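You operate a simulated robot arm through the tools that you are given. There is no shell and no other tool. Be economical: measure what you need, move in short steps, check, and stop when the job is done.

Carry out the task below with a simulated two-armed robot. There is one attempt and no reset: what you move stays moved.

## Task
Take the grey relay marked "30A" from the top of the grey-legged table and put it on top of the blue wire spool. Put the white jar on the top of the wooden work bench away on the returns shelf of the grey rack. Put the blue rubber bung on the top of the wooden work bench away on the top of the grey-legged table. Open the bottom cabinet drawer, take the large yellow box and leave it in the inside of the bottom drawer of the red tool cabinet, then shut the drawer. Put the brass thermostat marked "92C" from the red tool cabinet top on the returns shelf of the grey rack. Any order will do. Set down upright: white jar, large yellow box.

The check looks at the end state, three seconds after you hand in, the way a careful person would. Anything else that was tipped, shoved, dropped, spilled or broken makes it a failure.

## Robot
Two 7-joint arms with two-finger parallel grippers on one trunk, on a base that drives. Base frame: it is fixed to the floor where the robot stands at the start and does not move with it; the origin is under the middle of the robot, x ahead of it, y to its left, z up; the surface under the hand at the start is at about z = 0.77. Units: m, degrees, N and s.
The left shoulder is at the start at [-0.082, 0.119, 0.851], the right one opposite. With the tool pointing down near the work surface each hand reaches from about 0.18 to 0.6 m from the robot's upright axis, wherever it stands, measured 20 degrees to its own side. Places, roughly: blue rubber bung (3x3x4 cm) [-4.9, 4.1, 0.9]; blue wire spool (6x6x6 cm) [0.8, -0.3, 0.8]; bottom cabinet drawer [-6.5, 2.4, 0.2]; brass thermostat [-6.5, 2.25, 1]; grey relay [0.75, 0, 0.75]; inside of the bottom drawer of the red tool cabine [-6.6, 2.4, 0.2]; large yellow box [-5.75, 4.5, 1]; returns shelf of the grey rack [-6.5, -1.4, 0.6]; top of the grey-legged table [0.6, 0, 0.8]; white jar [-4.5, 4, 1]. Payload 3.43 kg a hand.
The TCP of each hand is the grasp point between the finger pads, 0.03 m short of the fingertips. In the tool frame z runs along the fingers and y along their closing line. Largest opening 0.094 m; finger width 0.028, thickness 0.01; the body of the gripper, 0.05 by 0.096 m, starts 0.055 m behind the TCP.
Orientation is told as [roll, pitch, yaw] about the base's x, y, z axes, in that order, counted from this pose: with the fingers straight down and closing along the base's y, the tool's x points along the base's -x, its y along +y and its z along -z.

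## Interface
- The arms move only by the tool drive_tool. It takes "left_deltas", "right_deltas" or both (then of equal length, played together; a hand with none holds still); each is a list of rows, each a list of 7 numbers: the shift along the base's x, y, z in units of 250 mm (1.0 is 250 mm), then the turn, a rotation vector about the base's x, y, z in units of 45 degrees (1.0 is 45 degrees), then the finger opening in m, from 0 to 0.094. In form: [[x, y, z, rx, ry, rz, fingers], ...]. A call has 1 to 12 rows; each row is the pose to reach, as a shift and turn from the pose commanded when the call began. A call with a number of a shift or a turn outside -1 to 1 is refused whole. Each row takes 0.2 s and may step no farther than 0.05 m and 8.6 degrees from the row before; otherwise, or with a gripper value out of range, the whole call is refused. A pose out of reach is approached as far as the arm can. The call stops where the force on the tool passes 40 N (or 10 N more than at its start, if that is more) or the arm is blocked; 0.2 s more then pass. Each finger travels about 0.153 m/s and halts on what it meets, pressing with about 38 N; the grip force reading is that of the motor and also rises with nothing between the fingers. The clock runs only during rows and for 0.2 s after the last one: add rows that repeat a pose to give the fingers time. It gives the time, the measured TCP pose, the force on the tool (base axes), the opening and the grip force at its end, in the units of the frame above (readings bear some noise), with the torque about the TCP (base axes, N m) and any sound that the robot's microphone picked up.
- Cameras (640 x 400 px; columns grow to the right, rows downward): "scene" is now at [0.015, -0.0099, 1.5533]; the picture's right is [-0.41, -0.91, 0.00], its down [-0.75, 0.34, -0.57] and it looks along [0.52, -0.23, -0.82] (base axes); focal length 256 px, centre (320, 200). "left" rides on the left gripper at [0.076, -0.014, -0.103] in its tool frame; the picture's right is [0.18, 0.98, 0.00], its down [-0.75, 0.14, -0.64] and it looks along [-0.63, 0.12, 0.77] (tool axes); focal length 243 px, centre (320, 200). "right" rides on the right gripper at [0.076, 0.014, -0.102] in its tool frame; the picture's right is [-0.18, 0.98, 0.00], its down [-0.75, -0.14, -0.64] and it looks along [-0.63, -0.12, 0.77] (tool axes); focal length 243 px, centre (320, 200). There is no depth. A picture from a camera that has moved, and an enlarged one, comes with that camera's place and axes in the base frame and with its lens. The place of the scene camera against the robot may be out by one fixed shift of up to 0.025 m in any direction.
- capture(camera): a new picture of that camera. It takes no simulated time.
- slide_trunk(by): slides the trunk up (or, below 0, down) by that many m; the arms and the scene camera ride with it, the base frame stays. It gives what a move gives, with no picture.
- roll_base(legs): drives the robot by 1 to 6 legs, each [ahead, left, turn to the left] in m, m and degrees, along the robot's own axes; the way and the turn of a leg run together, so that a leg with both is an arc; at most 1.5 m and 180 degrees a leg. The arms and the cameras ride along, it lands a little off, and it stops where it bumps. It gives what a move gives.
- aim_head(pan, tilt): turns the head with the scene camera to pan (to the left, within 143 degrees either way) and tilt (down, from -29 to 69), counted from straight ahead of the robot. It gives what a move gives.
- inspect(camera, box): a new picture of the part [left, top, right, bottom] of that camera's present view, enlarged. It takes no simulated time.
- finish_job(): hands the job in; it is judged then, once.

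Go step by step. Nothing tells you exact positions but the pictures and the camera data: compare them with the known pose of the tool, close in by small moves and look again before you grip or let go. The budget is 186 turns and 174 pictures, counting those below and the enlarged ones. Unless the task says otherwise, let go and move clear before handing in, and close with one line.

The tools are called after "Request:" by a JSON object that holds its "api" and its "payload". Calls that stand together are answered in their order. drive_tool: Moves the arms, as the interface text tells. Its arguments: {"type":"object","properties":{"left_deltas":{"type":"array"},"right_deltas":{"type":"array"}},"required":[]} The other tools are called the same way: slide_trunk (by) slides the trunk up or down; roll_base (legs) drives the base; aim_head (pan, tilt) turns the head that bears the scene camera; capture (camera) takes a picture; inspect (camera, box) takes an enlarged picture of a part of a camera's view; finish_job () hands the job in.

At the start:

```text
t: 0.0
left_tool_pos: [0.3609, 0.0392, 1.0304]
left_tool_rot: [0.0, -0.1, 0.0]
left_force: [0.1, 0.0, 0.2]
left_moment: [-0.02, 0.0, 0.01]
left_opening: 0.0939
left_gripper_force: 0.1
right_tool_pos: [0.3099, -0.2973, 1.0035]
right_tool_rot: [0.0, 0.0, -0.1]
right_force: [0.1, 0.2, -0.4]
right_moment: [0.0, -0.03, -0.02]
right_opening: 0.0941
right_gripper_force: 0.0
trunk travel left (down, up): [-0.275, 0.06]
robot x, y, heading: [-0.004, -0.0001, -0.0]
head pan, tilt: [-24.4, 55.3]
```

scene: 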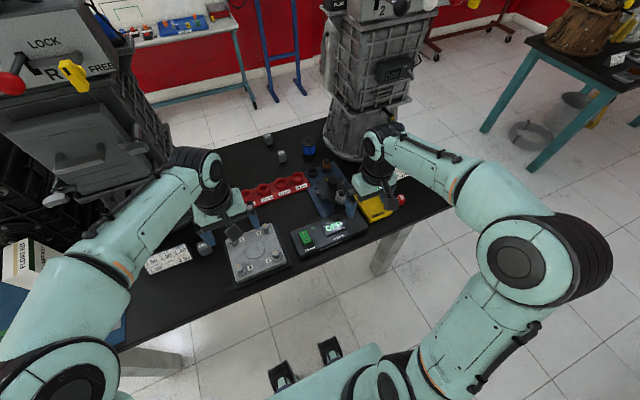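
right: 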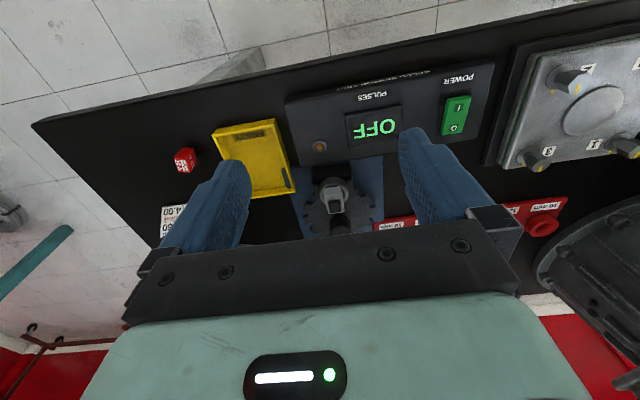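
left: 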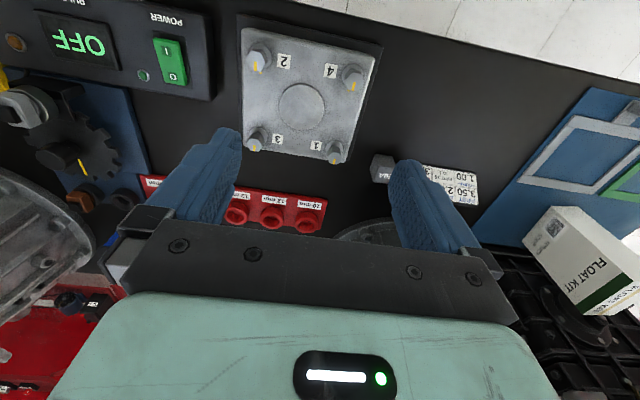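

I see the grey-legged table with several small grey things; I'll enlarge the regions with the grey relays and the blue spool.

Request:
{"api": "inspect", "payload": {"camera": "scene", "box": [220, 110, 420, 235]}}

Request:
{"api": "inspect", "payload": {"camera": "left", "box": [320, 120, 520, 245]}}

```text
3.20 times, centred on (320, 172) of scene
camera zoom: at [0.015, -0.0099, 1.5533], right [-0.41, -0.91, 0.0], down [-0.75, 0.34, -0.57], along [0.52, -0.23, -0.82], focal length 818 px, centre (320, 288)
```

zoom: 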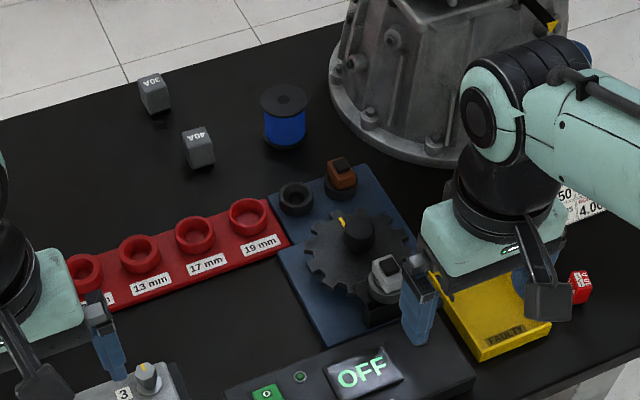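

```text
3.20 times, centred on (420, 182) of left
camera zoom: at [0.2832, 0.0253, 1.1336], right [-0.18, 0.98, 0.0], down [0.75, 0.14, 0.64], along [0.63, 0.12, -0.77], focal length 776 px, centre (0, 256)
```

zoom: 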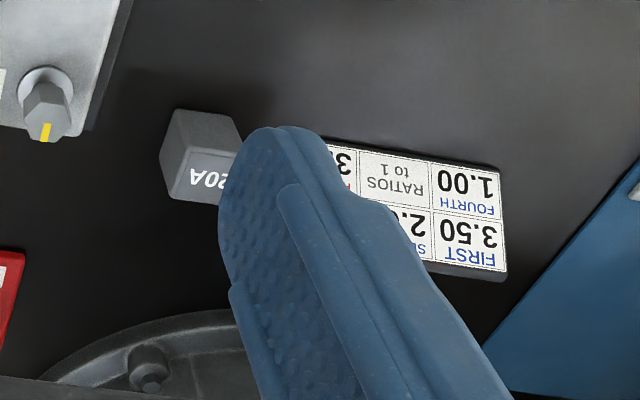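

The "30A" relay seems to be near (0.89, -0.15) and the spool near (0.77, -0.29), so I need to get closer to the table. I'll look down at what is between the base and the table.

Request:
{"api": "aim_head", "payload": {"pan": 0, "tilt": 69}}

Request:
{"api": "capture", "payload": {"camera": "scene"}}

Request:
{"api": "aim_head", "payload": {"pan": 0, "tilt": 35}}

Request:
{"api": "capture", "payload": {"camera": "scene"}}

```text
t: 0.9
left_tool_pos: [0.3603, 0.0382, 1.032]
left_tool_rot: [0.0, 0.0, 0.0]
left_force: [-0.8, 0.2, -0.4]
left_moment: [0.0, -0.02, 0.02]
left_opening: 0.094
left_gripper_force: 0.0
right_tool_pos: [0.3099, -0.2973, 1.0036]
right_tool_rot: [0.0, 0.0, 0.0]
right_force: [-0.1, 0.1, -0.4]
right_moment: [0.02, -0.01, 0.02]
right_opening: 0.0941
right_gripper_force: 0.1
trunk travel left (down, up): [-0.275, 0.06]
robot x, y, heading: [0.0001, 0.0037, 0.0]
head pan, tilt: [0.0, 68.8]
```

```text
168 pictures are left
camera scene: at [0.0056, 0.0196, 1.5383], right [0.0, -1.0, 0.0], down [-0.93, 0.0, -0.36], along [0.36, 0.0, -0.93], focal length 256 px, centre (320, 200)
```

scene: 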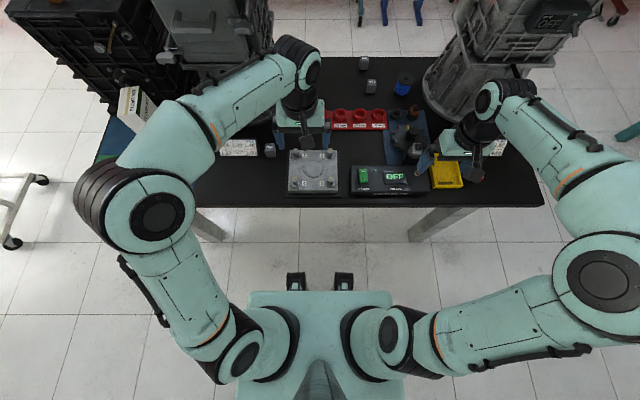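

```text
t: 1.9
left_tool_pos: [0.3608, 0.0384, 1.0309]
left_tool_rot: [0.0, 0.0, 0.0]
left_force: [0.3, -0.4, -0.4]
left_moment: [0.0, 0.0, 0.01]
left_opening: 0.0939
left_gripper_force: 0.0
right_tool_pos: [0.3093, -0.2965, 1.0037]
right_tool_rot: [0.1, 0.0, 0.0]
right_force: [-0.6, -0.6, -0.2]
right_moment: [0.02, 0.04, 0.01]
right_opening: 0.094
right_gripper_force: 0.1
trunk travel left (down, up): [-0.275, 0.06]
robot x, y, heading: [0.0006, -0.0002, -0.3]
head pan, tilt: [0.0, 35.0]
```

```text
167 pictures are left
camera scene: at [0.0378, 0.0197, 1.5819], right [0.0, -1.0, 0.0], down [-0.57, 0.0, -0.82], along [0.82, 0.0, -0.57], focal length 256 px, centre (320, 200)
```

scene: 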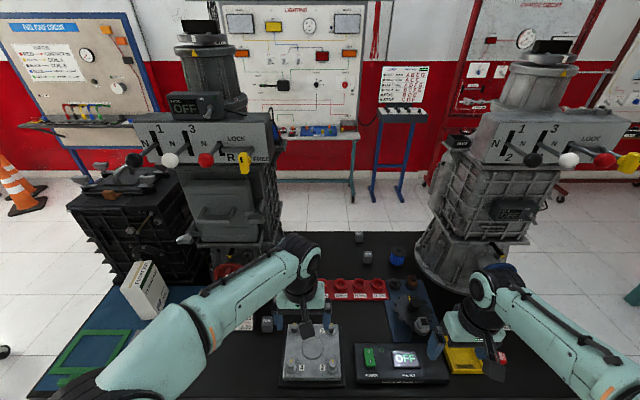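

The way is clear to move in under the table edge a bit (edge near x = 0.29, torso front near 0.04). I'll pull the left hand back, then roll ahead 0.2.

Request:
{"api": "drive_tool", "payload": {"left_deltas": [[-0.18, 0.06, 0.02, 0, 0, 0, 0.094], [-0.36, 0.12, 0.04, 0, 0, 0, 0.094], [-0.5, 0.2, 0.06, 0, 0, 0, 0.094]]}}

Request:
{"api": "roll_base", "payload": {"legs": [[0.2, 0, 0]]}}

Request:
{"api": "capture", "payload": {"camera": "scene"}}

Request:
{"api": "capture", "payload": {"camera": "right"}}

```text
t: 2.7
left_tool_pos: [0.236, 0.0896, 1.0453]
left_tool_rot: [0.0, -0.1, 0.0]
left_force: [-0.9, 0.6, 0.4]
left_moment: [-0.04, -0.02, 0.01]
left_opening: 0.094
left_gripper_force: 0.2
right_tool_pos: [0.3091, -0.2975, 1.0042]
right_tool_rot: [0.0, -0.1, -0.1]
right_force: [0.4, 0.1, -0.7]
right_moment: [-0.02, -0.02, 0.0]
right_opening: 0.094
right_gripper_force: 0.0
trunk travel left (down, up): [-0.275, 0.06]
robot x, y, heading: [-0.0024, -0.0017, -0.2]
head pan, tilt: [0.0, 35.0]
```

```text
t: 4.3
left_tool_pos: [0.4365, 0.0881, 1.0431]
left_tool_rot: [0.0, 0.0, 0.0]
left_force: [-0.3, -1.1, 0.1]
left_moment: [0.0, 0.04, 0.01]
left_opening: 0.0942
left_gripper_force: 0.0
right_tool_pos: [0.51, -0.2972, 1.0052]
right_tool_rot: [-0.1, 0.0, 0.0]
right_force: [-0.1, 0.1, -0.4]
right_moment: [0.01, 0.01, 0.02]
right_opening: 0.0938
right_gripper_force: 0.1
trunk travel left (down, up): [-0.275, 0.06]
robot x, y, heading: [0.2016, -0.0043, 0.2]
head pan, tilt: [0.0, 35.0]
```

```text
166 pictures are left
camera scene: at [0.2377, 0.0197, 1.5819], right [0.0, -1.0, 0.0], down [-0.57, 0.0, -0.82], along [0.82, 0.0, -0.57], focal length 256 px, centre (320, 200)
```

scene: 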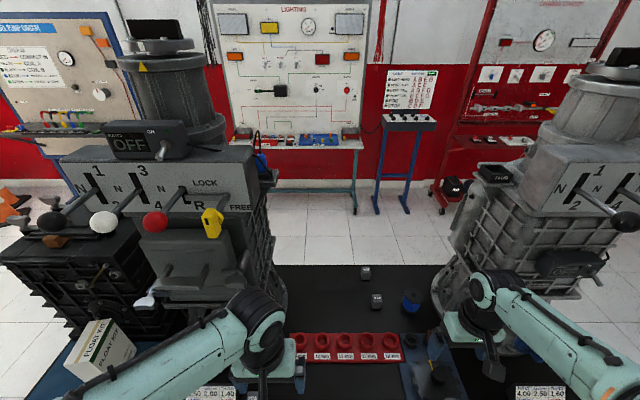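

```text
165 pictures are left
camera right: at [0.4326, -0.2838, 1.1067], right [0.18, 0.98, 0.0], down [0.75, -0.14, 0.64], along [0.63, -0.12, -0.77], focal length 243 px, centre (320, 200)
```

right: 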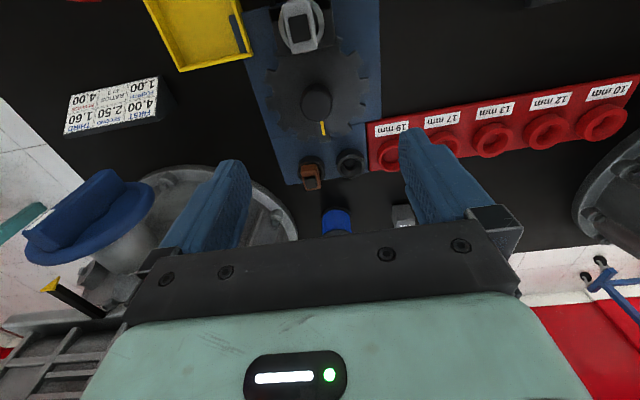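

The robot stopped at 0.20; the relay is still 0.69 off. I'll check the clearance between torso and table edge.

Request:
{"api": "aim_head", "payload": {"pan": 0, "tilt": 69}}

Request:
{"api": "capture", "payload": {"camera": "scene"}}

```text
t: 5.3
left_tool_pos: [0.4374, 0.0887, 1.0451]
left_tool_rot: [0.0, 0.1, -0.1]
left_force: [-0.5, -0.6, -0.8]
left_moment: [-0.01, 0.0, -0.02]
left_opening: 0.0938
left_gripper_force: 0.0
right_tool_pos: [0.5088, -0.2984, 1.0031]
right_tool_rot: [0.0, 0.0, -0.1]
right_force: [-0.7, 0.2, -0.1]
right_moment: [-0.02, 0.03, -0.02]
right_opening: 0.0941
right_gripper_force: 0.0
trunk travel left (down, up): [-0.275, 0.06]
robot x, y, heading: [0.1971, -0.0003, -0.2]
head pan, tilt: [0.0, 68.8]
```

```text
164 pictures are left
camera scene: at [0.2052, 0.0197, 1.5383], right [0.0, -1.0, 0.0], down [-0.93, 0.0, -0.36], along [0.36, 0.0, -0.93], focal length 256 px, centre (320, 200)
```

scene: 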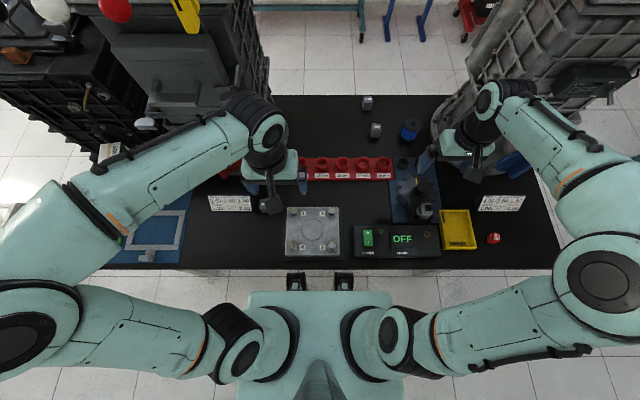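

Torso front is about 7 cm from the edge; I'll roll 5 cm more and bring the right hand over the relay, tilting the fingers forward.

Request:
{"api": "roll_base", "payload": {"legs": [[0.05, 0, 0]]}}

Request:
{"api": "aim_head", "payload": {"pan": -10, "tilt": 50}}

Request:
{"api": "drive_tool", "payload": {"right_deltas": [[0.15, 0.1, -0.05, 0, -0.15, 0, 0.094], [0.3, 0.2, -0.1, 0, -0.3, 0, 0.094], [0.45, 0.3, -0.15, 0, -0.45, 0, 0.094], [0.6, 0.45, -0.2, 0, -0.6, 0, 0.094], [0.72, 0.57, -0.25, 0, -0.66, 0, 0.094]]}}

Request:
{"api": "capture", "payload": {"camera": "scene"}}

Request:
{"api": "capture", "payload": {"camera": "right"}}

```text
t: 6.2
left_tool_pos: [0.4862, 0.089, 1.0448]
left_tool_rot: [0.0, 0.0, -0.1]
left_force: [-0.5, 0.2, -0.3]
left_moment: [-0.01, 0.03, -0.01]
left_opening: 0.0941
left_gripper_force: 0.1
right_tool_pos: [0.5581, -0.2978, 1.0035]
right_tool_rot: [-0.1, 0.0, -0.1]
right_force: [0.9, 0.9, 0.3]
right_moment: [0.0, 0.04, 0.0]
right_opening: 0.094
right_gripper_force: 0.1
trunk travel left (down, up): [-0.275, 0.06]
robot x, y, heading: [0.2491, -0.0026, 0.1]
head pan, tilt: [0.0, 68.8]
```

```text
t: 7.0
left_tool_pos: [0.4856, 0.0871, 1.0449]
left_tool_rot: [0.1, 0.0, -0.1]
left_force: [-0.2, 0.0, -0.1]
left_moment: [0.0, -0.02, 0.02]
left_opening: 0.0939
left_gripper_force: 0.1
right_tool_pos: [0.5572, -0.298, 1.004]
right_tool_rot: [0.0, 0.1, -0.1]
right_force: [0.2, 0.1, -0.3]
right_moment: [-0.01, -0.01, 0.01]
right_opening: 0.0941
right_gripper_force: 0.0
trunk travel left (down, up): [-0.275, 0.06]
robot x, y, heading: [0.2511, 0.0035, -0.1]
head pan, tilt: [-10.0, 50.0]
```

```text
refused: row 4 steps farther than a row can; nothing moved
```

```text
163 pictures are left
camera scene: at [0.2738, 0.0064, 1.5601], right [-0.17, -0.98, 0.0], down [-0.75, 0.13, -0.64], along [0.63, -0.11, -0.77], focal length 256 px, centre (320, 200)
```

scene: 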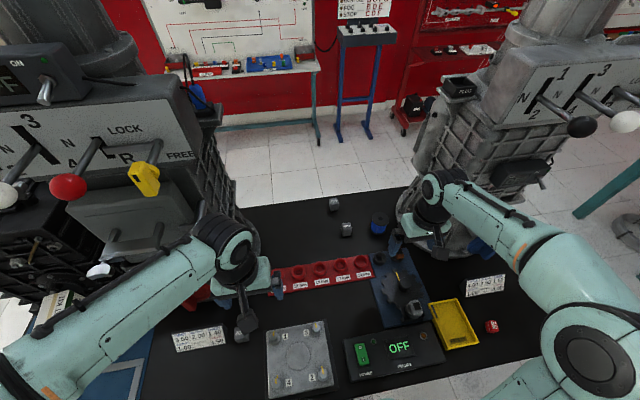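

```text
162 pictures are left
camera right: at [0.4811, -0.2839, 1.1069], right [0.19, 0.98, 0.0], down [0.75, -0.14, 0.64], along [0.63, -0.12, -0.77], focal length 243 px, centre (320, 200)
```

right: 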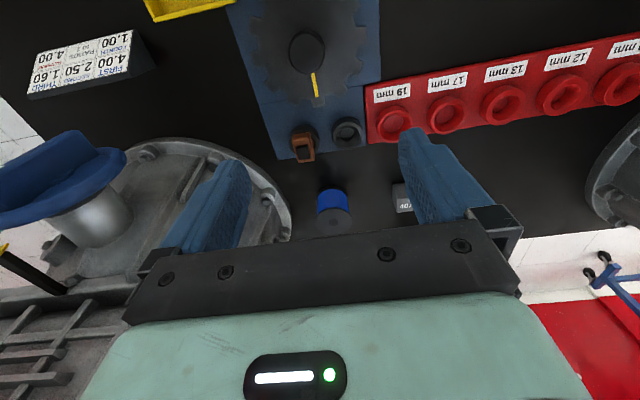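

Spool at about (0.77, -0.31) and 30A relay at about (0.88, -0.155). I'll move the right hand there in small steps.

Request:
{"api": "drive_tool", "payload": {"right_deltas": [[0.15, 0.08, 0, 0, -0.1, 0, 0.094], [0.3, 0.16, 0, 0, -0.2, 0, 0.094], [0.45, 0.24, 0, 0, -0.3, 0, 0.094], [0.6, 0.32, -0.03, 0, -0.4, 0, 0.094], [0.75, 0.4, -0.06, 0, -0.4, 0, 0.094], [0.88, 0.48, -0.1, 0, -0.4, 0, 0.094], [0.98, 0.56, -0.2, 0, -0.4, 0, 0.094]]}}

Request:
{"api": "capture", "payload": {"camera": "right"}}

Request:
{"api": "capture", "payload": {"camera": "scene"}}

```text
t: 8.6
left_tool_pos: [0.4853, 0.0886, 1.0452]
left_tool_rot: [0.0, 0.0, 0.0]
left_force: [-0.5, -0.2, 0.1]
left_moment: [0.01, 0.0, 0.01]
left_opening: 0.0938
left_gripper_force: 0.0
right_tool_pos: [0.8038, -0.157, 0.9531]
right_tool_rot: [0.0, -18.0, -0.2]
right_force: [0.3, 0.0, -0.7]
right_moment: [0.0, 0.02, -0.01]
right_opening: 0.0942
right_gripper_force: 0.1
trunk travel left (down, up): [-0.275, 0.06]
robot x, y, heading: [0.2508, -0.002, 0.1]
head pan, tilt: [-10.0, 50.0]
```

```text
161 pictures are left
camera right: at [0.6991, -0.1434, 1.0282], right [0.18, 0.98, 0.06], down [0.52, -0.14, 0.84], along [0.84, -0.12, -0.53], focal length 243 px, centre (320, 200)
```

right: 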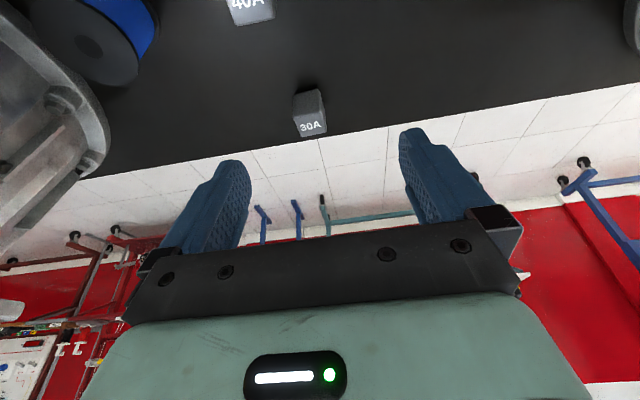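

```text
160 pictures are left
camera scene: at [0.2751, 0.0068, 1.5602], right [-0.17, -0.98, 0.0], down [-0.75, 0.13, -0.64], along [0.63, -0.11, -0.77], focal length 256 px, centre (320, 200)
```

scene: 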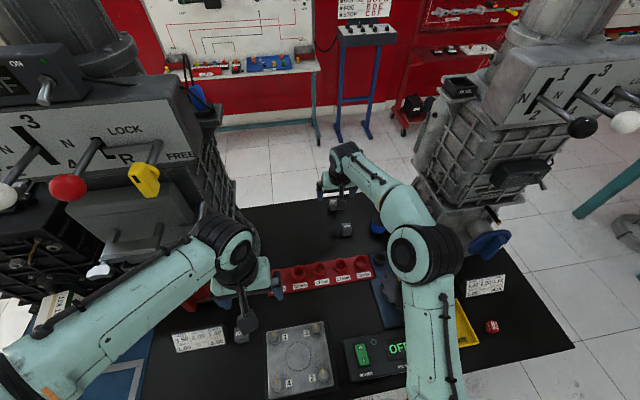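

From the hand camera the 30A relay is at (0.886, -0.175), aligned with the table. I'll move above it and lower.

Request:
{"api": "drive_tool", "payload": {"right_deltas": [[0.15, -0.036, 0, 0, 0, 0, 0.094], [0.304, -0.072, -0.05, 0, 0, 0, 0.094], [0.304, -0.072, -0.2, 0, 0, 0, 0.094]]}}

Request:
{"api": "capture", "payload": {"camera": "right"}}

```text
t: 9.4
left_tool_pos: [0.4848, 0.0876, 1.0442]
left_tool_rot: [0.0, 0.0, 0.0]
left_force: [-0.3, -0.1, -0.6]
left_moment: [0.0, -0.01, 0.02]
left_opening: 0.0941
left_gripper_force: 0.1
right_tool_pos: [0.8677, -0.1751, 0.9031]
right_tool_rot: [0.0, -18.1, 0.0]
right_force: [0.1, 0.7, 0.3]
right_moment: [-0.03, 0.01, -0.04]
right_opening: 0.0941
right_gripper_force: 0.0
right hand out of reach, approached as far as the arm can: row 2, 3
trunk travel left (down, up): [-0.275, 0.06]
robot x, y, heading: [0.2517, -0.0011, 0.1]
head pan, tilt: [-10.0, 50.0]
```

```text
159 pictures are left
camera right: at [0.7627, -0.1616, 0.9769], right [0.18, 0.98, 0.06], down [0.52, -0.14, 0.84], along [0.84, -0.12, -0.53], focal length 243 px, centre (320, 200)
```

right: 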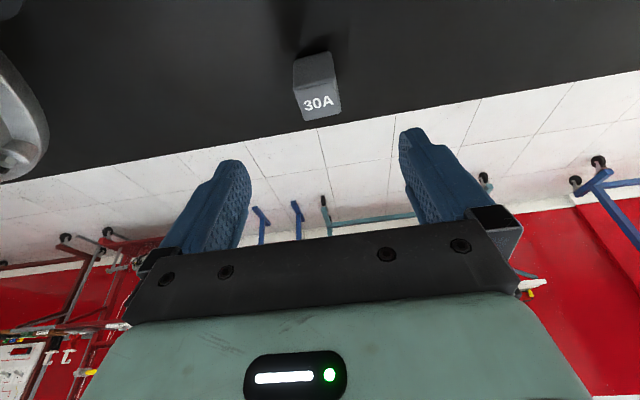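

Slightly out of reach at this tilt; I'll tilt 9° more forward and continue down.

Request:
{"api": "drive_tool", "payload": {"right_deltas": [[0, 0, 0, 0, -0.15, 0, 0.094], [0.0, 0, -0.1, 0, -0.28, 0, 0.094], [0.0, 0, -0.2, 0, -0.28, 0, 0.094]]}}

Request:
{"api": "capture", "payload": {"camera": "right"}}

```text
t: 10.2
left_tool_pos: [0.4844, 0.0883, 1.0445]
left_tool_rot: [0.0, 0.0, 0.0]
left_force: [-0.3, -0.9, -0.5]
left_moment: [-0.01, -0.01, 0.0]
left_opening: 0.0939
left_gripper_force: 0.0
right_tool_pos: [0.8666, -0.1754, 0.8531]
right_tool_rot: [0.0, -30.5, -0.1]
right_force: [0.0, 0.0, 0.0]
right_moment: [-0.01, 0.01, 0.02]
right_opening: 0.0942
right_gripper_force: 0.1
trunk travel left (down, up): [-0.275, 0.06]
robot x, y, heading: [0.2488, -0.0018, -0.3]
head pan, tilt: [-10.0, 50.0]
```

```text
158 pictures are left
camera right: at [0.7489, -0.1616, 0.9028], right [0.16, 0.98, 0.09], down [0.32, -0.14, 0.94], along [0.93, -0.12, -0.34], focal length 243 px, centre (320, 200)
```

right: 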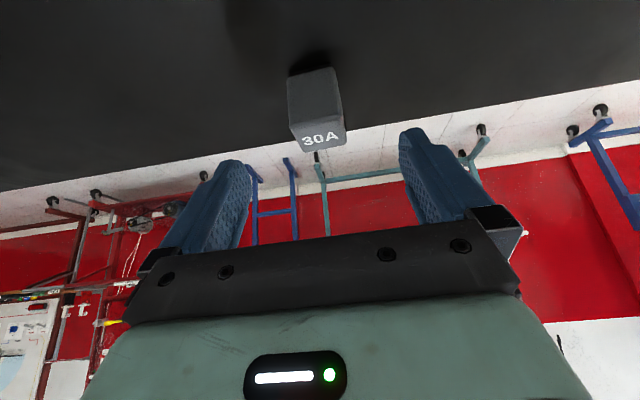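

The relay is about 3×3×4 cm, centre (0.886, -0.175), between the fingers. I'll lower to z ≈ 0.81 and close.

Request:
{"api": "drive_tool", "payload": {"right_deltas": [[0.02, 0, -0.09, 0, 0, 0, 0.094], [0.04, 0, -0.165, 0, 0, 0, 0.094]]}}

Request:
{"api": "capture", "payload": {"camera": "right"}}

```text
t: 10.8
left_tool_pos: [0.4859, 0.088, 1.0452]
left_tool_rot: [0.0, 0.0, 0.0]
left_force: [-0.7, 1.2, 0.2]
left_moment: [0.0, 0.04, -0.02]
left_opening: 0.0941
left_gripper_force: 0.2
right_tool_pos: [0.8768, -0.1759, 0.8106]
right_tool_rot: [-0.1, -30.5, 0.0]
right_force: [0.9, 0.9, 0.6]
right_moment: [-0.03, 0.0, 0.03]
right_opening: 0.0941
right_gripper_force: 0.0
trunk travel left (down, up): [-0.275, 0.06]
robot x, y, heading: [0.2497, -0.0048, 0.1]
head pan, tilt: [-10.0, 50.0]
```

```text
157 pictures are left
camera right: at [0.7593, -0.162, 0.8607], right [0.16, 0.98, 0.09], down [0.32, -0.14, 0.94], along [0.93, -0.12, -0.34], focal length 243 px, centre (320, 200)
```

right: 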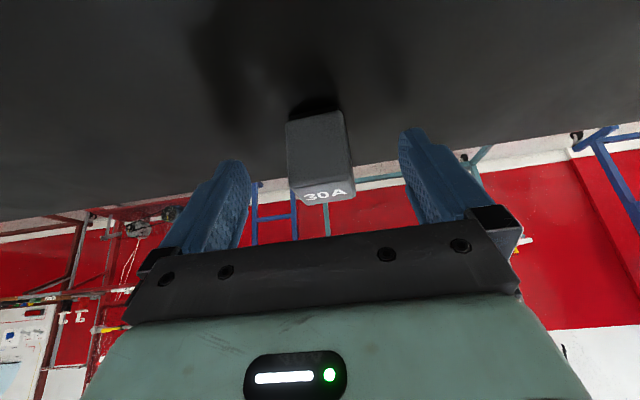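

Relay is centred between the fingers; closing.

Request:
{"api": "drive_tool", "payload": {"right_deltas": [[0, 0, 0, 0, 0, 0, 0.06], [0, 0, 0, 0, 0, 0, 0.02], [0, 0, 0, 0, 0, 0, 0.02], [0, 0, 0, 0, 0, 0, 0.02]]}}

Request:
{"api": "drive_tool", "payload": {"right_deltas": [[0, 0, 0.15, 0, 0, 0, 0.02], [0, 0, 0.3, 0, 0, 0, 0.02], [0, 0, 0.45, 0, 0, 0, 0.02]]}}

Request:
{"api": "capture", "payload": {"camera": "right"}}

Request:
{"api": "capture", "payload": {"camera": "scene"}}

```text
t: 11.8
left_tool_pos: [0.4857, 0.0887, 1.0454]
left_tool_rot: [0.0, 0.0, -0.1]
left_force: [1.5, -0.9, 0.0]
left_moment: [-0.01, 0.0, 0.01]
left_opening: 0.094
left_gripper_force: 0.1
right_tool_pos: [0.8777, -0.1754, 0.8116]
right_tool_rot: [0.0, -30.6, -0.1]
right_force: [0.3, 0.2, 0.2]
right_moment: [-0.04, -0.03, 0.02]
right_opening: 0.0351
right_gripper_force: 37.8
trunk travel left (down, up): [-0.275, 0.06]
robot x, y, heading: [0.2481, 0.0006, -0.1]
head pan, tilt: [-10.0, 50.0]
```

```text
t: 12.6
left_tool_pos: [0.4846, 0.0876, 1.0441]
left_tool_rot: [-0.1, 0.0, 0.0]
left_force: [0.3, 0.1, -0.3]
left_moment: [0.0, -0.01, 0.02]
left_opening: 0.0939
left_gripper_force: 0.0
right_tool_pos: [0.8791, -0.1748, 0.9249]
right_tool_rot: [0.1, -30.6, -0.1]
right_force: [-0.1, -0.1, -0.6]
right_moment: [-0.02, -0.01, 0.01]
right_opening: 0.0352
right_gripper_force: 37.9
trunk travel left (down, up): [-0.275, 0.06]
robot x, y, heading: [0.2509, -0.0001, -0.1]
head pan, tilt: [-10.0, 50.0]
```

```text
156 pictures are left
camera right: at [0.7594, -0.1619, 0.9748], right [0.16, 0.98, 0.09], down [0.32, -0.14, 0.94], along [0.93, -0.12, -0.34], focal length 243 px, centre (320, 200)
```

right: 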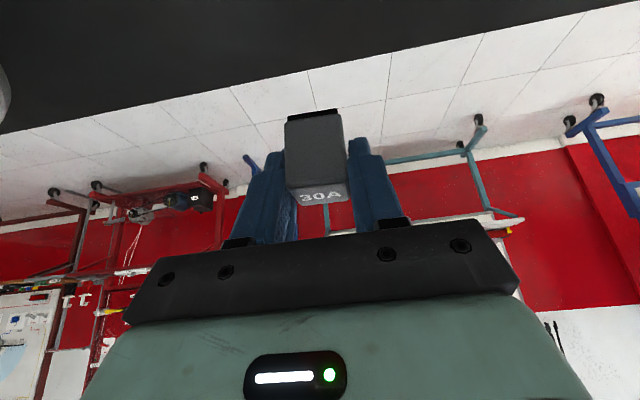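

```text
155 pictures are left
camera scene: at [0.2738, 0.0064, 1.5602], right [-0.17, -0.98, 0.0], down [-0.75, 0.13, -0.64], along [0.63, -0.11, -0.77], focal length 256 px, centre (320, 200)
```

scene: 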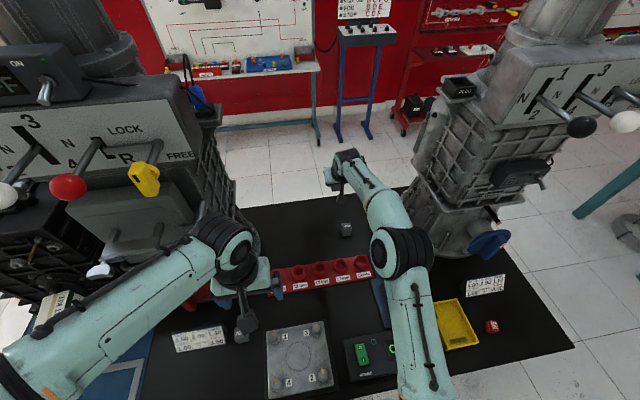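

I hold the relay (bottom ≈ 4.1 cm below TCP). The spool axis is at about (0.759, -0.31), top z ≈ 0.83; moving above it.

Request:
{"api": "drive_tool", "payload": {"right_deltas": [[-0.12, -0.13, 0.04, 0, 0, 0, 0.02], [-0.25, -0.26, 0.04, 0, 0, 0, 0.02], [-0.38, -0.4, 0.04, 0, 0, 0, 0.02], [-0.516, -0.536, 0.04, 0, 0, 0, 0.02], [-0.516, -0.536, 0.04, 0, 0, 0, 0.02]]}}

Request:
{"api": "capture", "payload": {"camera": "right"}}

Request:
{"api": "inspect", "payload": {"camera": "scene", "box": [310, 150, 470, 250]}}

Request:
{"api": "capture", "payload": {"camera": "left"}}

```text
t: 13.8
left_tool_pos: [0.4877, 0.0884, 1.0449]
left_tool_rot: [-0.1, -0.1, -0.1]
left_force: [1.6, -0.9, -0.4]
left_moment: [0.01, 0.0, 0.01]
left_opening: 0.0942
left_gripper_force: 0.0
right_tool_pos: [0.7499, -0.3101, 0.9327]
right_tool_rot: [0.0, -30.6, 0.0]
right_force: [0.0, 0.7, -1.1]
right_moment: [0.0, 0.01, -0.01]
right_opening: 0.0352
right_gripper_force: 37.9
trunk travel left (down, up): [-0.275, 0.06]
robot x, y, heading: [0.2493, -0.0047, -0.3]
head pan, tilt: [-10.0, 50.0]
```

```text
154 pictures are left
camera right: at [0.631, -0.2958, 0.9833], right [0.16, 0.98, 0.09], down [0.32, -0.14, 0.94], along [0.93, -0.12, -0.34], focal length 243 px, centre (320, 200)
```

right: 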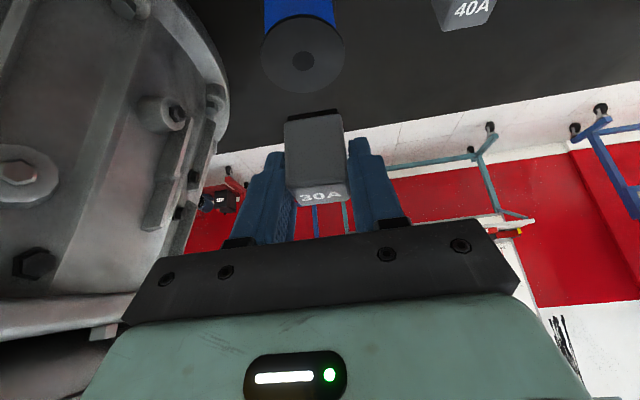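

```text
4.00 times, centred on (390, 200) of scene
camera zoom: at [0.2749, 0.0068, 1.5602], right [-0.17, -0.98, 0.0], down [-0.75, 0.13, -0.64], along [0.63, -0.11, -0.77], focal length 1022 px, centre (40, 200)
```

zoom: 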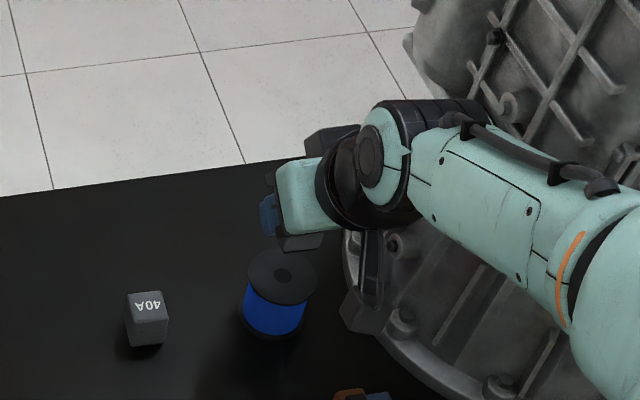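

```text
152 pictures are left
camera left: at [0.4077, 0.0753, 1.1475], right [-0.18, 0.98, 0.0], down [0.75, 0.14, 0.64], along [0.63, 0.12, -0.77], focal length 243 px, centre (320, 200)
```

left: 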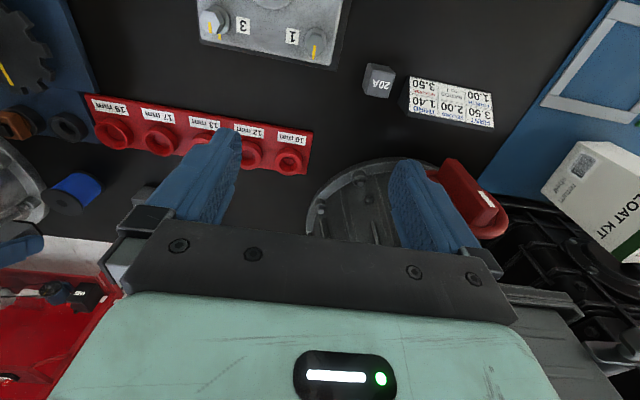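

The spool's top centre is at (0.76, -0.315). I'll descend to just above it and look.

Request:
{"api": "drive_tool", "payload": {"right_deltas": [[0.01, -0.02, -0.1, 0, 0, 0, 0.02], [0.01, -0.02, -0.2, 0, 0, 0, 0.02], [0.01, -0.02, -0.2, 0, 0, 0, 0.02]]}}

Request:
{"api": "inspect", "payload": {"camera": "right", "box": [220, 40, 420, 165]}}

Request:
{"api": "inspect", "payload": {"camera": "left", "box": [0, 150, 160, 250]}}

```text
t: 14.6
left_tool_pos: [0.4859, 0.0886, 1.0445]
left_tool_rot: [0.0, 0.0, -0.1]
left_force: [-1.2, 0.0, -0.5]
left_moment: [0.0, 0.0, -0.04]
left_opening: 0.0942
left_gripper_force: 0.1
right_tool_pos: [0.7519, -0.3144, 0.8831]
right_tool_rot: [0.0, -30.5, 0.0]
right_force: [-0.1, -0.1, -0.8]
right_moment: [0.01, 0.01, 0.03]
right_opening: 0.0352
right_gripper_force: 37.9
trunk travel left (down, up): [-0.275, 0.06]
robot x, y, heading: [0.2507, 0.0027, 0.2]
head pan, tilt: [-10.0, 50.0]
```

```text
3.20 times, centred on (320, 102) of right
camera zoom: at [0.633, -0.301, 0.9324], right [0.16, 0.98, 0.09], down [0.32, -0.14, 0.94], along [0.93, -0.12, -0.34], focal length 776 px, centre (320, 512)
```

zoom: 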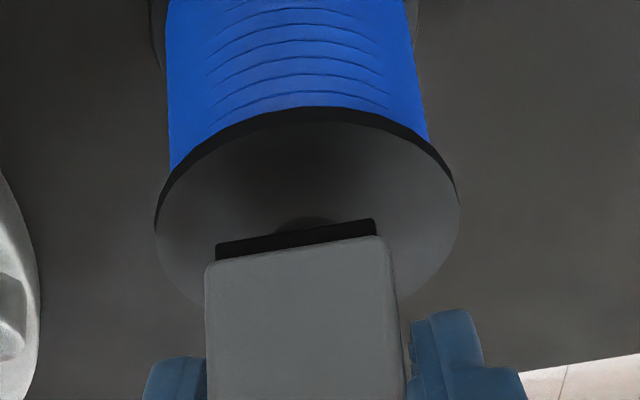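

```text
4.00 times, centred on (80, 200) of left
camera zoom: at [0.407, 0.0749, 1.1475], right [-0.18, 0.98, 0.0], down [0.75, 0.14, 0.64], along [0.63, 0.12, -0.77], focal length 970 px, centre (1280, 200)
```

zoom: 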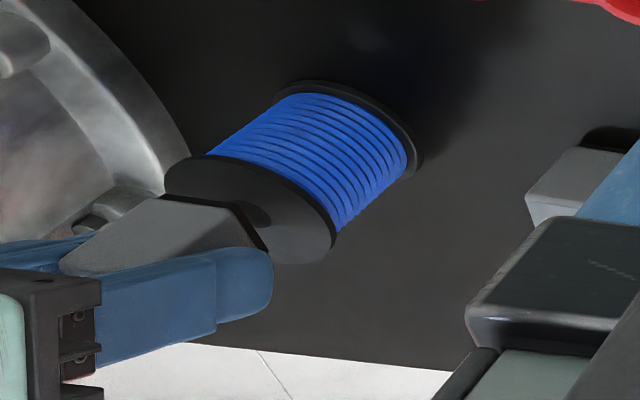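

Relay is well centred over the spool flange. I'll lower it in small steps.

Request:
{"api": "drive_tool", "payload": {"right_deltas": [[0, 0, -0.016, 0, 0, 0, 0.02], [0, 0, -0.032, 0, 0, 0, 0.02]]}}

Request:
{"api": "inspect", "payload": {"camera": "left", "box": [0, 150, 160, 250]}}

```text
t: 15.2
left_tool_pos: [0.4847, 0.088, 1.0446]
left_tool_rot: [0.0, 0.0, -0.1]
left_force: [-0.1, -0.1, -0.3]
left_moment: [0.03, 0.01, 0.02]
left_opening: 0.0942
left_gripper_force: 0.1
right_tool_pos: [0.7517, -0.3153, 0.875]
right_tool_rot: [0.0, -30.7, -0.1]
right_force: [0.0, -1.5, -0.7]
right_moment: [0.01, 0.04, 0.02]
right_opening: 0.0355
right_gripper_force: 37.9
trunk travel left (down, up): [-0.275, 0.06]
robot x, y, heading: [0.2525, 0.0011, 0.4]
head pan, tilt: [-10.0, 50.0]
```

```text
4.00 times, centred on (80, 200) of left
camera zoom: at [0.4072, 0.0749, 1.1475], right [-0.18, 0.98, 0.0], down [0.75, 0.14, 0.64], along [0.63, 0.12, -0.77], focal length 970 px, centre (1280, 200)
```

zoom: 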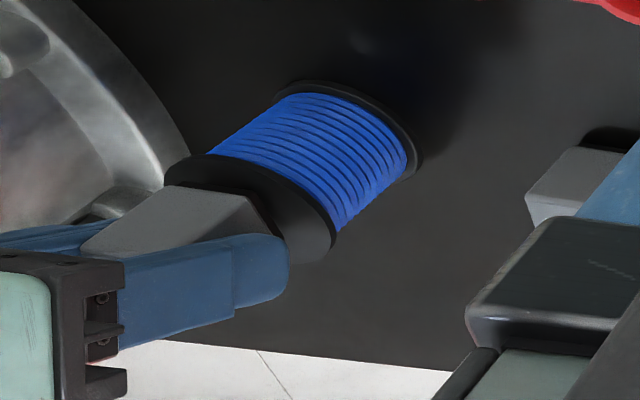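

Request:
{"api": "drive_tool", "payload": {"right_deltas": [[0, 0, -0.008, 0, 0, 0, 0.02], [0, 0, -0.016, 0, 0, 0, 0.02]]}}

```text
t: 15.8
left_tool_pos: [0.4841, 0.0881, 1.0445]
left_tool_rot: [0.0, 0.0, 0.0]
left_force: [-0.6, 1.0, -0.1]
left_moment: [0.02, -0.01, 0.01]
left_opening: 0.0938
left_gripper_force: 0.0
right_tool_pos: [0.751, -0.3145, 0.8707]
right_tool_rot: [-0.1, -30.6, -0.1]
right_force: [0.5, -0.4, 1.5]
right_moment: [-0.02, -0.01, 0.02]
right_opening: 0.0351
right_gripper_force: 38.5
trunk travel left (down, up): [-0.275, 0.06]
robot x, y, heading: [0.2487, 0.0032, 0.4]
head pan, tilt: [-10.0, 50.0]
```

Contact may just be starting; I lower another 2 mm at a time.

Request:
{"api": "drive_tool", "payload": {"right_deltas": [[0, 0, -0.006, 0, 0, 0, 0.02], [0, 0, -0.006, 0, 0, 0, 0.02]]}}

Request:
{"api": "inspect", "payload": {"camera": "left", "box": [0, 150, 160, 250]}}

```text
t: 16.4
left_tool_pos: [0.4847, 0.0877, 1.0458]
left_tool_rot: [0.0, -0.1, 0.0]
left_force: [-0.5, 0.1, 0.3]
left_moment: [-0.01, 0.0, -0.03]
left_opening: 0.0941
left_gripper_force: 0.0
right_tool_pos: [0.7512, -0.3145, 0.8715]
right_tool_rot: [0.0, -30.8, -0.2]
right_force: [-1.2, -0.8, 8.7]
right_moment: [-0.15, -0.04, -0.05]
right_opening: 0.0352
right_gripper_force: 38.0
trunk travel left (down, up): [-0.275, 0.06]
robot x, y, heading: [0.247, -0.0004, -0.1]
head pan, tilt: [-10.0, 50.0]
```

```text
4.00 times, centred on (80, 200) of left
camera zoom: at [0.4066, 0.0751, 1.1477], right [-0.18, 0.98, 0.0], down [0.75, 0.14, 0.64], along [0.63, 0.12, -0.77], focal length 970 px, centre (1280, 200)
```

zoom: 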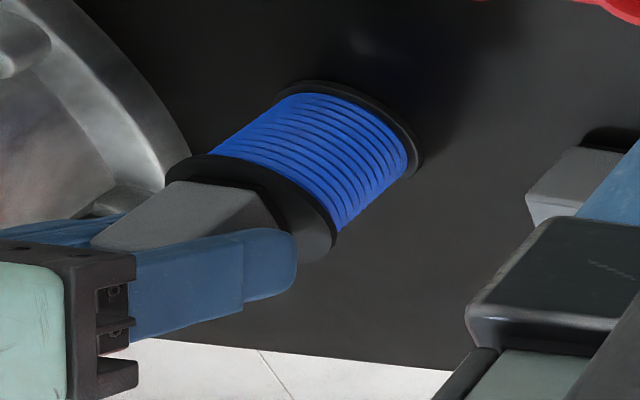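

Contact of about 9 N. Opening and backing off along the fingers.

Request:
{"api": "drive_tool", "payload": {"right_deltas": [[0, 0, 0, 0, 0, 0, 0.045], [0, 0, 0, 0, 0, 0, 0.056], [0, 0, 0, 0, 0, 0, 0.056], [-0.05, 0, 0.085, 0, 0, 0, 0.056], [-0.13, 0, 0.22, 0, 0, 0, 0.056], [-0.22, 0, 0.37, 0, 0, 0, 0.056], [-0.32, 0, 0.53, 0, 0, 0, 0.06]]}}

Request:
{"api": "capture", "payload": {"camera": "right"}}

Request:
{"api": "inspect", "payload": {"camera": "left", "box": [0, 150, 160, 250]}}

```text
t: 18.0
left_tool_pos: [0.4831, 0.089, 1.0441]
left_tool_rot: [0.0, 0.0, 0.0]
left_force: [0.4, 0.3, 0.0]
left_moment: [0.01, 0.01, 0.01]
left_opening: 0.0939
left_gripper_force: 0.0
right_tool_pos: [0.6704, -0.3155, 1.0038]
right_tool_rot: [0.0, -30.5, -0.1]
right_force: [-0.9, -0.4, 0.3]
right_moment: [0.0, -0.03, 0.01]
right_opening: 0.06
right_gripper_force: 0.0
trunk travel left (down, up): [-0.275, 0.06]
robot x, y, heading: [0.2482, 0.0001, 0.1]
head pan, tilt: [-10.0, 50.0]
```

```text
147 pictures are left
camera right: at [0.5521, -0.3011, 1.0534], right [0.16, 0.98, 0.09], down [0.32, -0.14, 0.94], along [0.93, -0.12, -0.34], focal length 243 px, centre (320, 200)
```

right: 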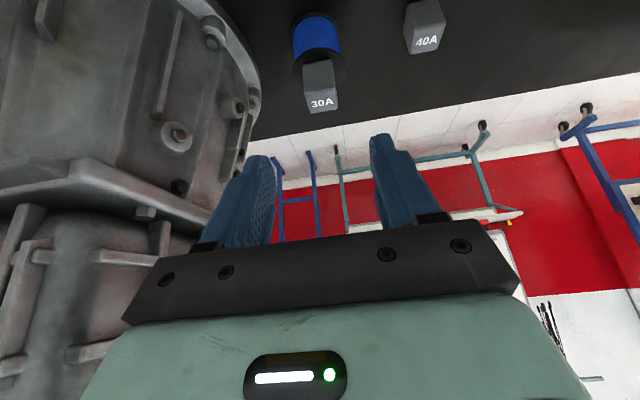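

```text
4.00 times, centred on (80, 200) of left
camera zoom: at [0.4061, 0.0751, 1.1476], right [-0.18, 0.98, 0.0], down [0.75, 0.14, 0.64], along [0.63, 0.12, -0.77], focal length 970 px, centre (1280, 200)
```

zoom: 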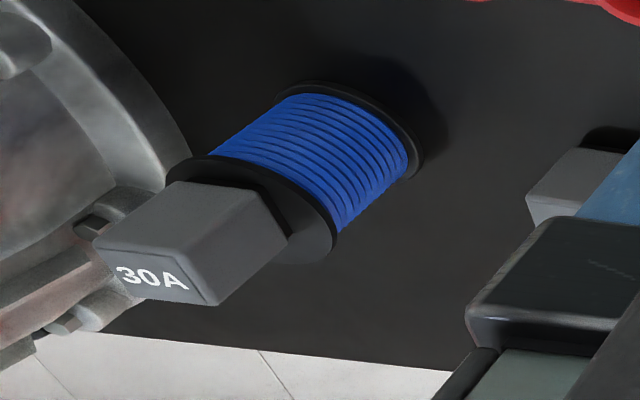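

The 30A relay stands on the spool. Next I tuck the right hand, back off and look around toward the bench.

Request:
{"api": "drive_tool", "payload": {"right_deltas": [[-0.15, 0, 0.02, 0, 0.17, 0, 0.06], [-0.3, 0, 0.04, 0, 0.34, 0, 0.06], [-0.45, 0, 0.06, 0, 0.51, 0, 0.06], [-0.6, 0, 0.06, 0, 0.68, 0, 0.06]]}}

Request:
{"api": "roll_base", "payload": {"legs": [[-0.8, 0, 0], [0, 0, 140]]}}

Request:
{"api": "aim_head", "payload": {"pan": 0, "tilt": 15}}

Request:
{"api": "capture", "payload": {"camera": "scene"}}

```text
t: 19.0
left_tool_pos: [0.4843, 0.0889, 1.0442]
left_tool_rot: [0.1, -0.1, 0.0]
left_force: [-0.1, -0.1, -0.6]
left_moment: [-0.03, -0.01, 0.01]
left_opening: 0.0939
left_gripper_force: 0.1
right_tool_pos: [0.5197, -0.3136, 1.016]
right_tool_rot: [0.1, 0.1, -0.1]
right_force: [-0.5, 0.0, 0.5]
right_moment: [-0.01, 0.01, 0.0]
right_opening: 0.0599
right_gripper_force: 0.0
trunk travel left (down, up): [-0.275, 0.06]
robot x, y, heading: [0.2487, -0.0011, -0.0]
head pan, tilt: [-10.0, 50.0]
```

```text
t: 29.1
left_tool_pos: [-0.7963, 0.0836, 1.045]
left_tool_rot: [0.0, -0.1, 140.4]
left_force: [-0.2, 0.1, 0.2]
left_moment: [-0.02, 0.02, 0.0]
left_opening: 0.0939
left_gripper_force: 0.1
right_tool_pos: [-0.5684, 0.4167, 1.0173]
right_tool_rot: [0.0, 0.0, 140.4]
right_force: [-0.5, 0.1, 0.3]
right_moment: [-0.02, 0.02, -0.01]
right_opening: 0.0598
right_gripper_force: 0.0
trunk travel left (down, up): [-0.275, 0.06]
robot x, y, heading: [-0.5601, 0.001, 140.2]
head pan, tilt: [-10.0, 50.0]
```

```text
t: 30.1
left_tool_pos: [-0.7975, 0.0835, 1.0452]
left_tool_rot: [0.0, 0.0, 140.3]
left_force: [-0.4, 0.1, -0.1]
left_moment: [0.01, -0.01, -0.02]
left_opening: 0.094
left_gripper_force: 0.0
right_tool_pos: [-0.5692, 0.4169, 1.0178]
right_tool_rot: [0.0, 0.0, 140.5]
right_force: [0.3, 0.2, 0.7]
right_moment: [0.05, 0.01, -0.02]
right_opening: 0.0597
right_gripper_force: 0.1
trunk travel left (down, up): [-0.275, 0.06]
robot x, y, heading: [-0.5566, 0.0047, 140.4]
head pan, tilt: [0.0, 15.0]
```

```text
145 pictures are left
camera scene: at [-0.6029, 0.0527, 1.6139], right [0.64, 0.77, 0.0], down [0.2, -0.17, -0.97], along [-0.74, 0.62, -0.26], focal length 256 px, centre (320, 200)
```

scene: 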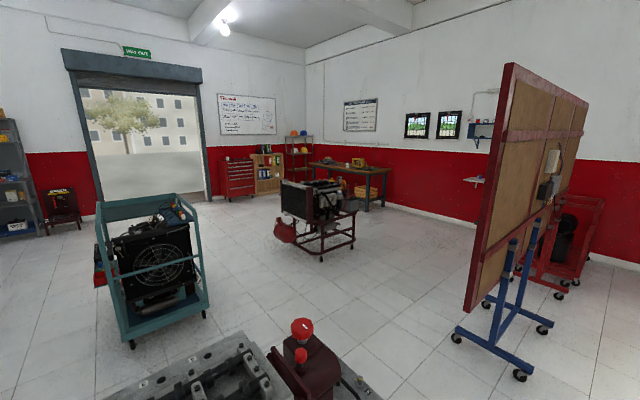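

I see the bench at the far wall with an engine stand in between, and an engine right ahead. I'll look lower to judge near obstacles.

Request:
{"api": "aim_head", "payload": {"pan": 0, "tilt": 50}}

Request:
{"api": "capture", "payload": {"camera": "scene"}}

Request:
{"api": "aim_head", "payload": {"pan": -60, "tilt": 40}}

Request:
{"api": "capture", "payload": {"camera": "scene"}}

```text
t: 31.1
left_tool_pos: [-0.7977, 0.0837, 1.044]
left_tool_rot: [-0.1, 0.0, 140.4]
left_force: [-0.7, -0.9, 0.4]
left_moment: [0.0, 0.05, 0.02]
left_opening: 0.0938
left_gripper_force: 0.0
right_tool_pos: [-0.5679, 0.4174, 1.0175]
right_tool_rot: [-0.1, 0.0, 140.4]
right_force: [0.4, -0.7, -0.7]
right_moment: [0.01, 0.02, 0.0]
right_opening: 0.0599
right_gripper_force: 0.0
trunk travel left (down, up): [-0.275, 0.06]
robot x, y, heading: [-0.56, 0.0042, 140.2]
head pan, tilt: [0.0, 50.0]
```

```text
144 pictures are left
camera scene: at [-0.5903, 0.0422, 1.5603], right [0.64, 0.77, 0.0], down [0.59, -0.49, -0.64], along [-0.5, 0.41, -0.77], focal length 256 px, centre (320, 200)
```

scene: 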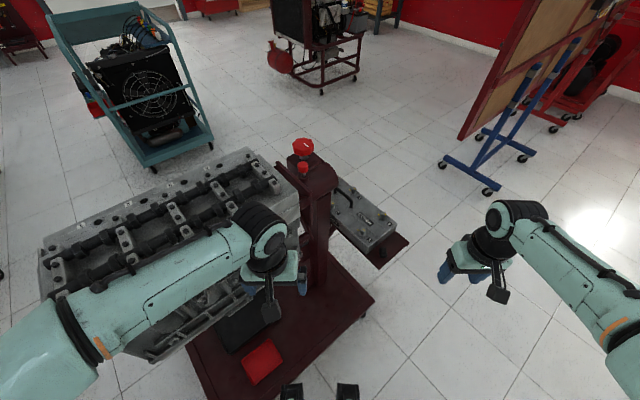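

```text
t: 32.4
left_tool_pos: [-0.7979, 0.083, 1.0452]
left_tool_rot: [0.0, 0.0, 140.3]
left_force: [-0.8, 0.2, 0.5]
left_moment: [0.02, 0.01, -0.02]
left_opening: 0.0941
left_gripper_force: 0.1
right_tool_pos: [-0.5686, 0.416, 1.0176]
right_tool_rot: [0.0, 0.0, 140.3]
right_force: [0.0, -0.1, 0.2]
right_moment: [0.01, 0.0, 0.0]
right_opening: 0.0601
right_gripper_force: 0.0
trunk travel left (down, up): [-0.275, 0.06]
robot x, y, heading: [-0.5602, 0.0014, 140.5]
head pan, tilt: [-60.0, 40.0]
```

```text
143 pictures are left
camera scene: at [-0.5169, 0.0769, 1.5744], right [0.99, -0.17, 0.0], down [-0.11, -0.63, -0.77], along [0.13, 0.76, -0.64], focal length 256 px, centre (320, 200)
```

scene: 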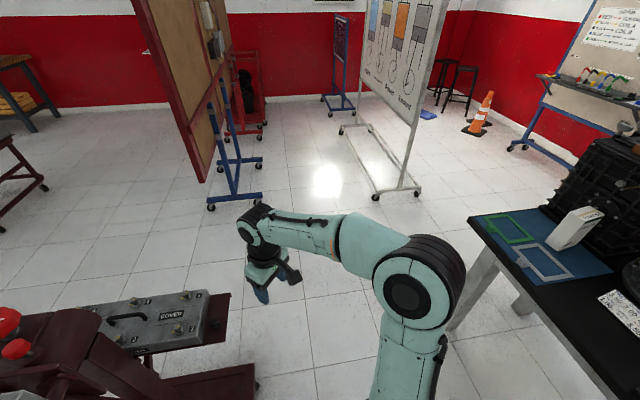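

An engine stand sits close ahead-left and a display board beyond. I'll turn to face +y, shift right, move up to y ≈ 1.2, then crab left through the gap.

Request:
{"api": "roll_base", "payload": {"legs": [[0, 0, -50.4], [0, -0.28, 0], [1.2, 0, 0]]}}

Request:
{"api": "aim_head", "payload": {"pan": 60, "tilt": 45}}

Request:
{"api": "capture", "payload": {"camera": "scene"}}

Request:
{"api": "aim_head", "payload": {"pan": 0, "tilt": 45}}

Request:
{"api": "capture", "payload": {"camera": "scene"}}

```text
t: 43.5
left_tool_pos: [-0.3732, 1.4446, 1.0444]
left_tool_rot: [0.0, 0.1, 90.3]
left_force: [-0.4, -0.7, -0.1]
left_moment: [0.01, -0.01, 0.04]
left_opening: 0.0942
left_gripper_force: 0.2
right_tool_pos: [0.0281, 1.4829, 1.0186]
right_tool_rot: [0.0, 0.0, 90.2]
right_force: [-0.1, -0.8, 0.2]
right_moment: [0.0, 0.05, -0.01]
right_opening: 0.0599
right_gripper_force: 0.1
trunk travel left (down, up): [-0.275, 0.06]
robot x, y, heading: [-0.2832, 1.2096, 90.1]
head pan, tilt: [-60.0, 40.0]
```

```text
t: 45.5
left_tool_pos: [-0.3727, 1.4443, 1.0449]
left_tool_rot: [0.1, -0.1, 90.3]
left_force: [-0.1, -0.5, 0.4]
left_moment: [0.0, 0.01, -0.01]
left_opening: 0.0941
left_gripper_force: 0.1
right_tool_pos: [0.0288, 1.4824, 1.0172]
right_tool_rot: [0.0, 0.0, 90.3]
right_force: [-0.4, 0.2, 0.9]
right_moment: [-0.07, -0.01, -0.02]
right_opening: 0.0597
right_gripper_force: 0.1
trunk travel left (down, up): [-0.275, 0.06]
robot x, y, heading: [-0.2874, 1.2091, 90.4]
head pan, tilt: [60.0, 45.0]
```

```text
142 pictures are left
camera scene: at [-0.3598, 1.2241, 1.5671], right [0.5, 0.87, 0.0], down [0.61, -0.35, -0.71], along [-0.61, 0.35, -0.71], focal length 256 px, centre (320, 200)
```

scene: 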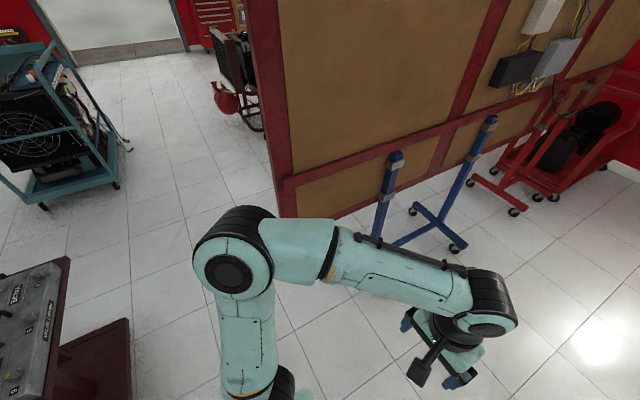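

```text
t: 46.8
left_tool_pos: [-0.3728, 1.4436, 1.045]
left_tool_rot: [0.0, 0.1, 90.3]
left_force: [0.4, -0.1, -0.6]
left_moment: [0.0, -0.03, 0.02]
left_opening: 0.0942
left_gripper_force: 0.0
right_tool_pos: [0.0297, 1.4816, 1.0157]
right_tool_rot: [0.0, 0.0, 90.2]
right_force: [-0.6, -0.3, -0.1]
right_moment: [0.0, 0.0, -0.01]
right_opening: 0.0601
right_gripper_force: 0.1
trunk travel left (down, up): [-0.275, 0.06]
robot x, y, heading: [-0.2833, 1.2097, 90.3]
head pan, tilt: [0.0, 45.0]
```

```text
141 pictures are left
camera scene: at [-0.2897, 1.2651, 1.5671], right [1.0, 0.01, 0.0], down [0.0, -0.71, -0.71], along [0.0, 0.71, -0.71], focal length 256 px, centre (320, 200)
```

scene: 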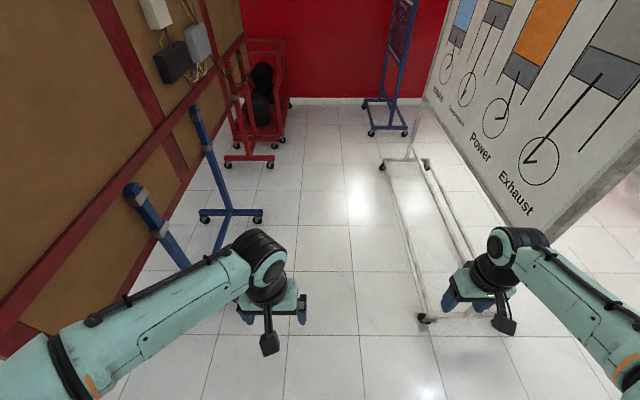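

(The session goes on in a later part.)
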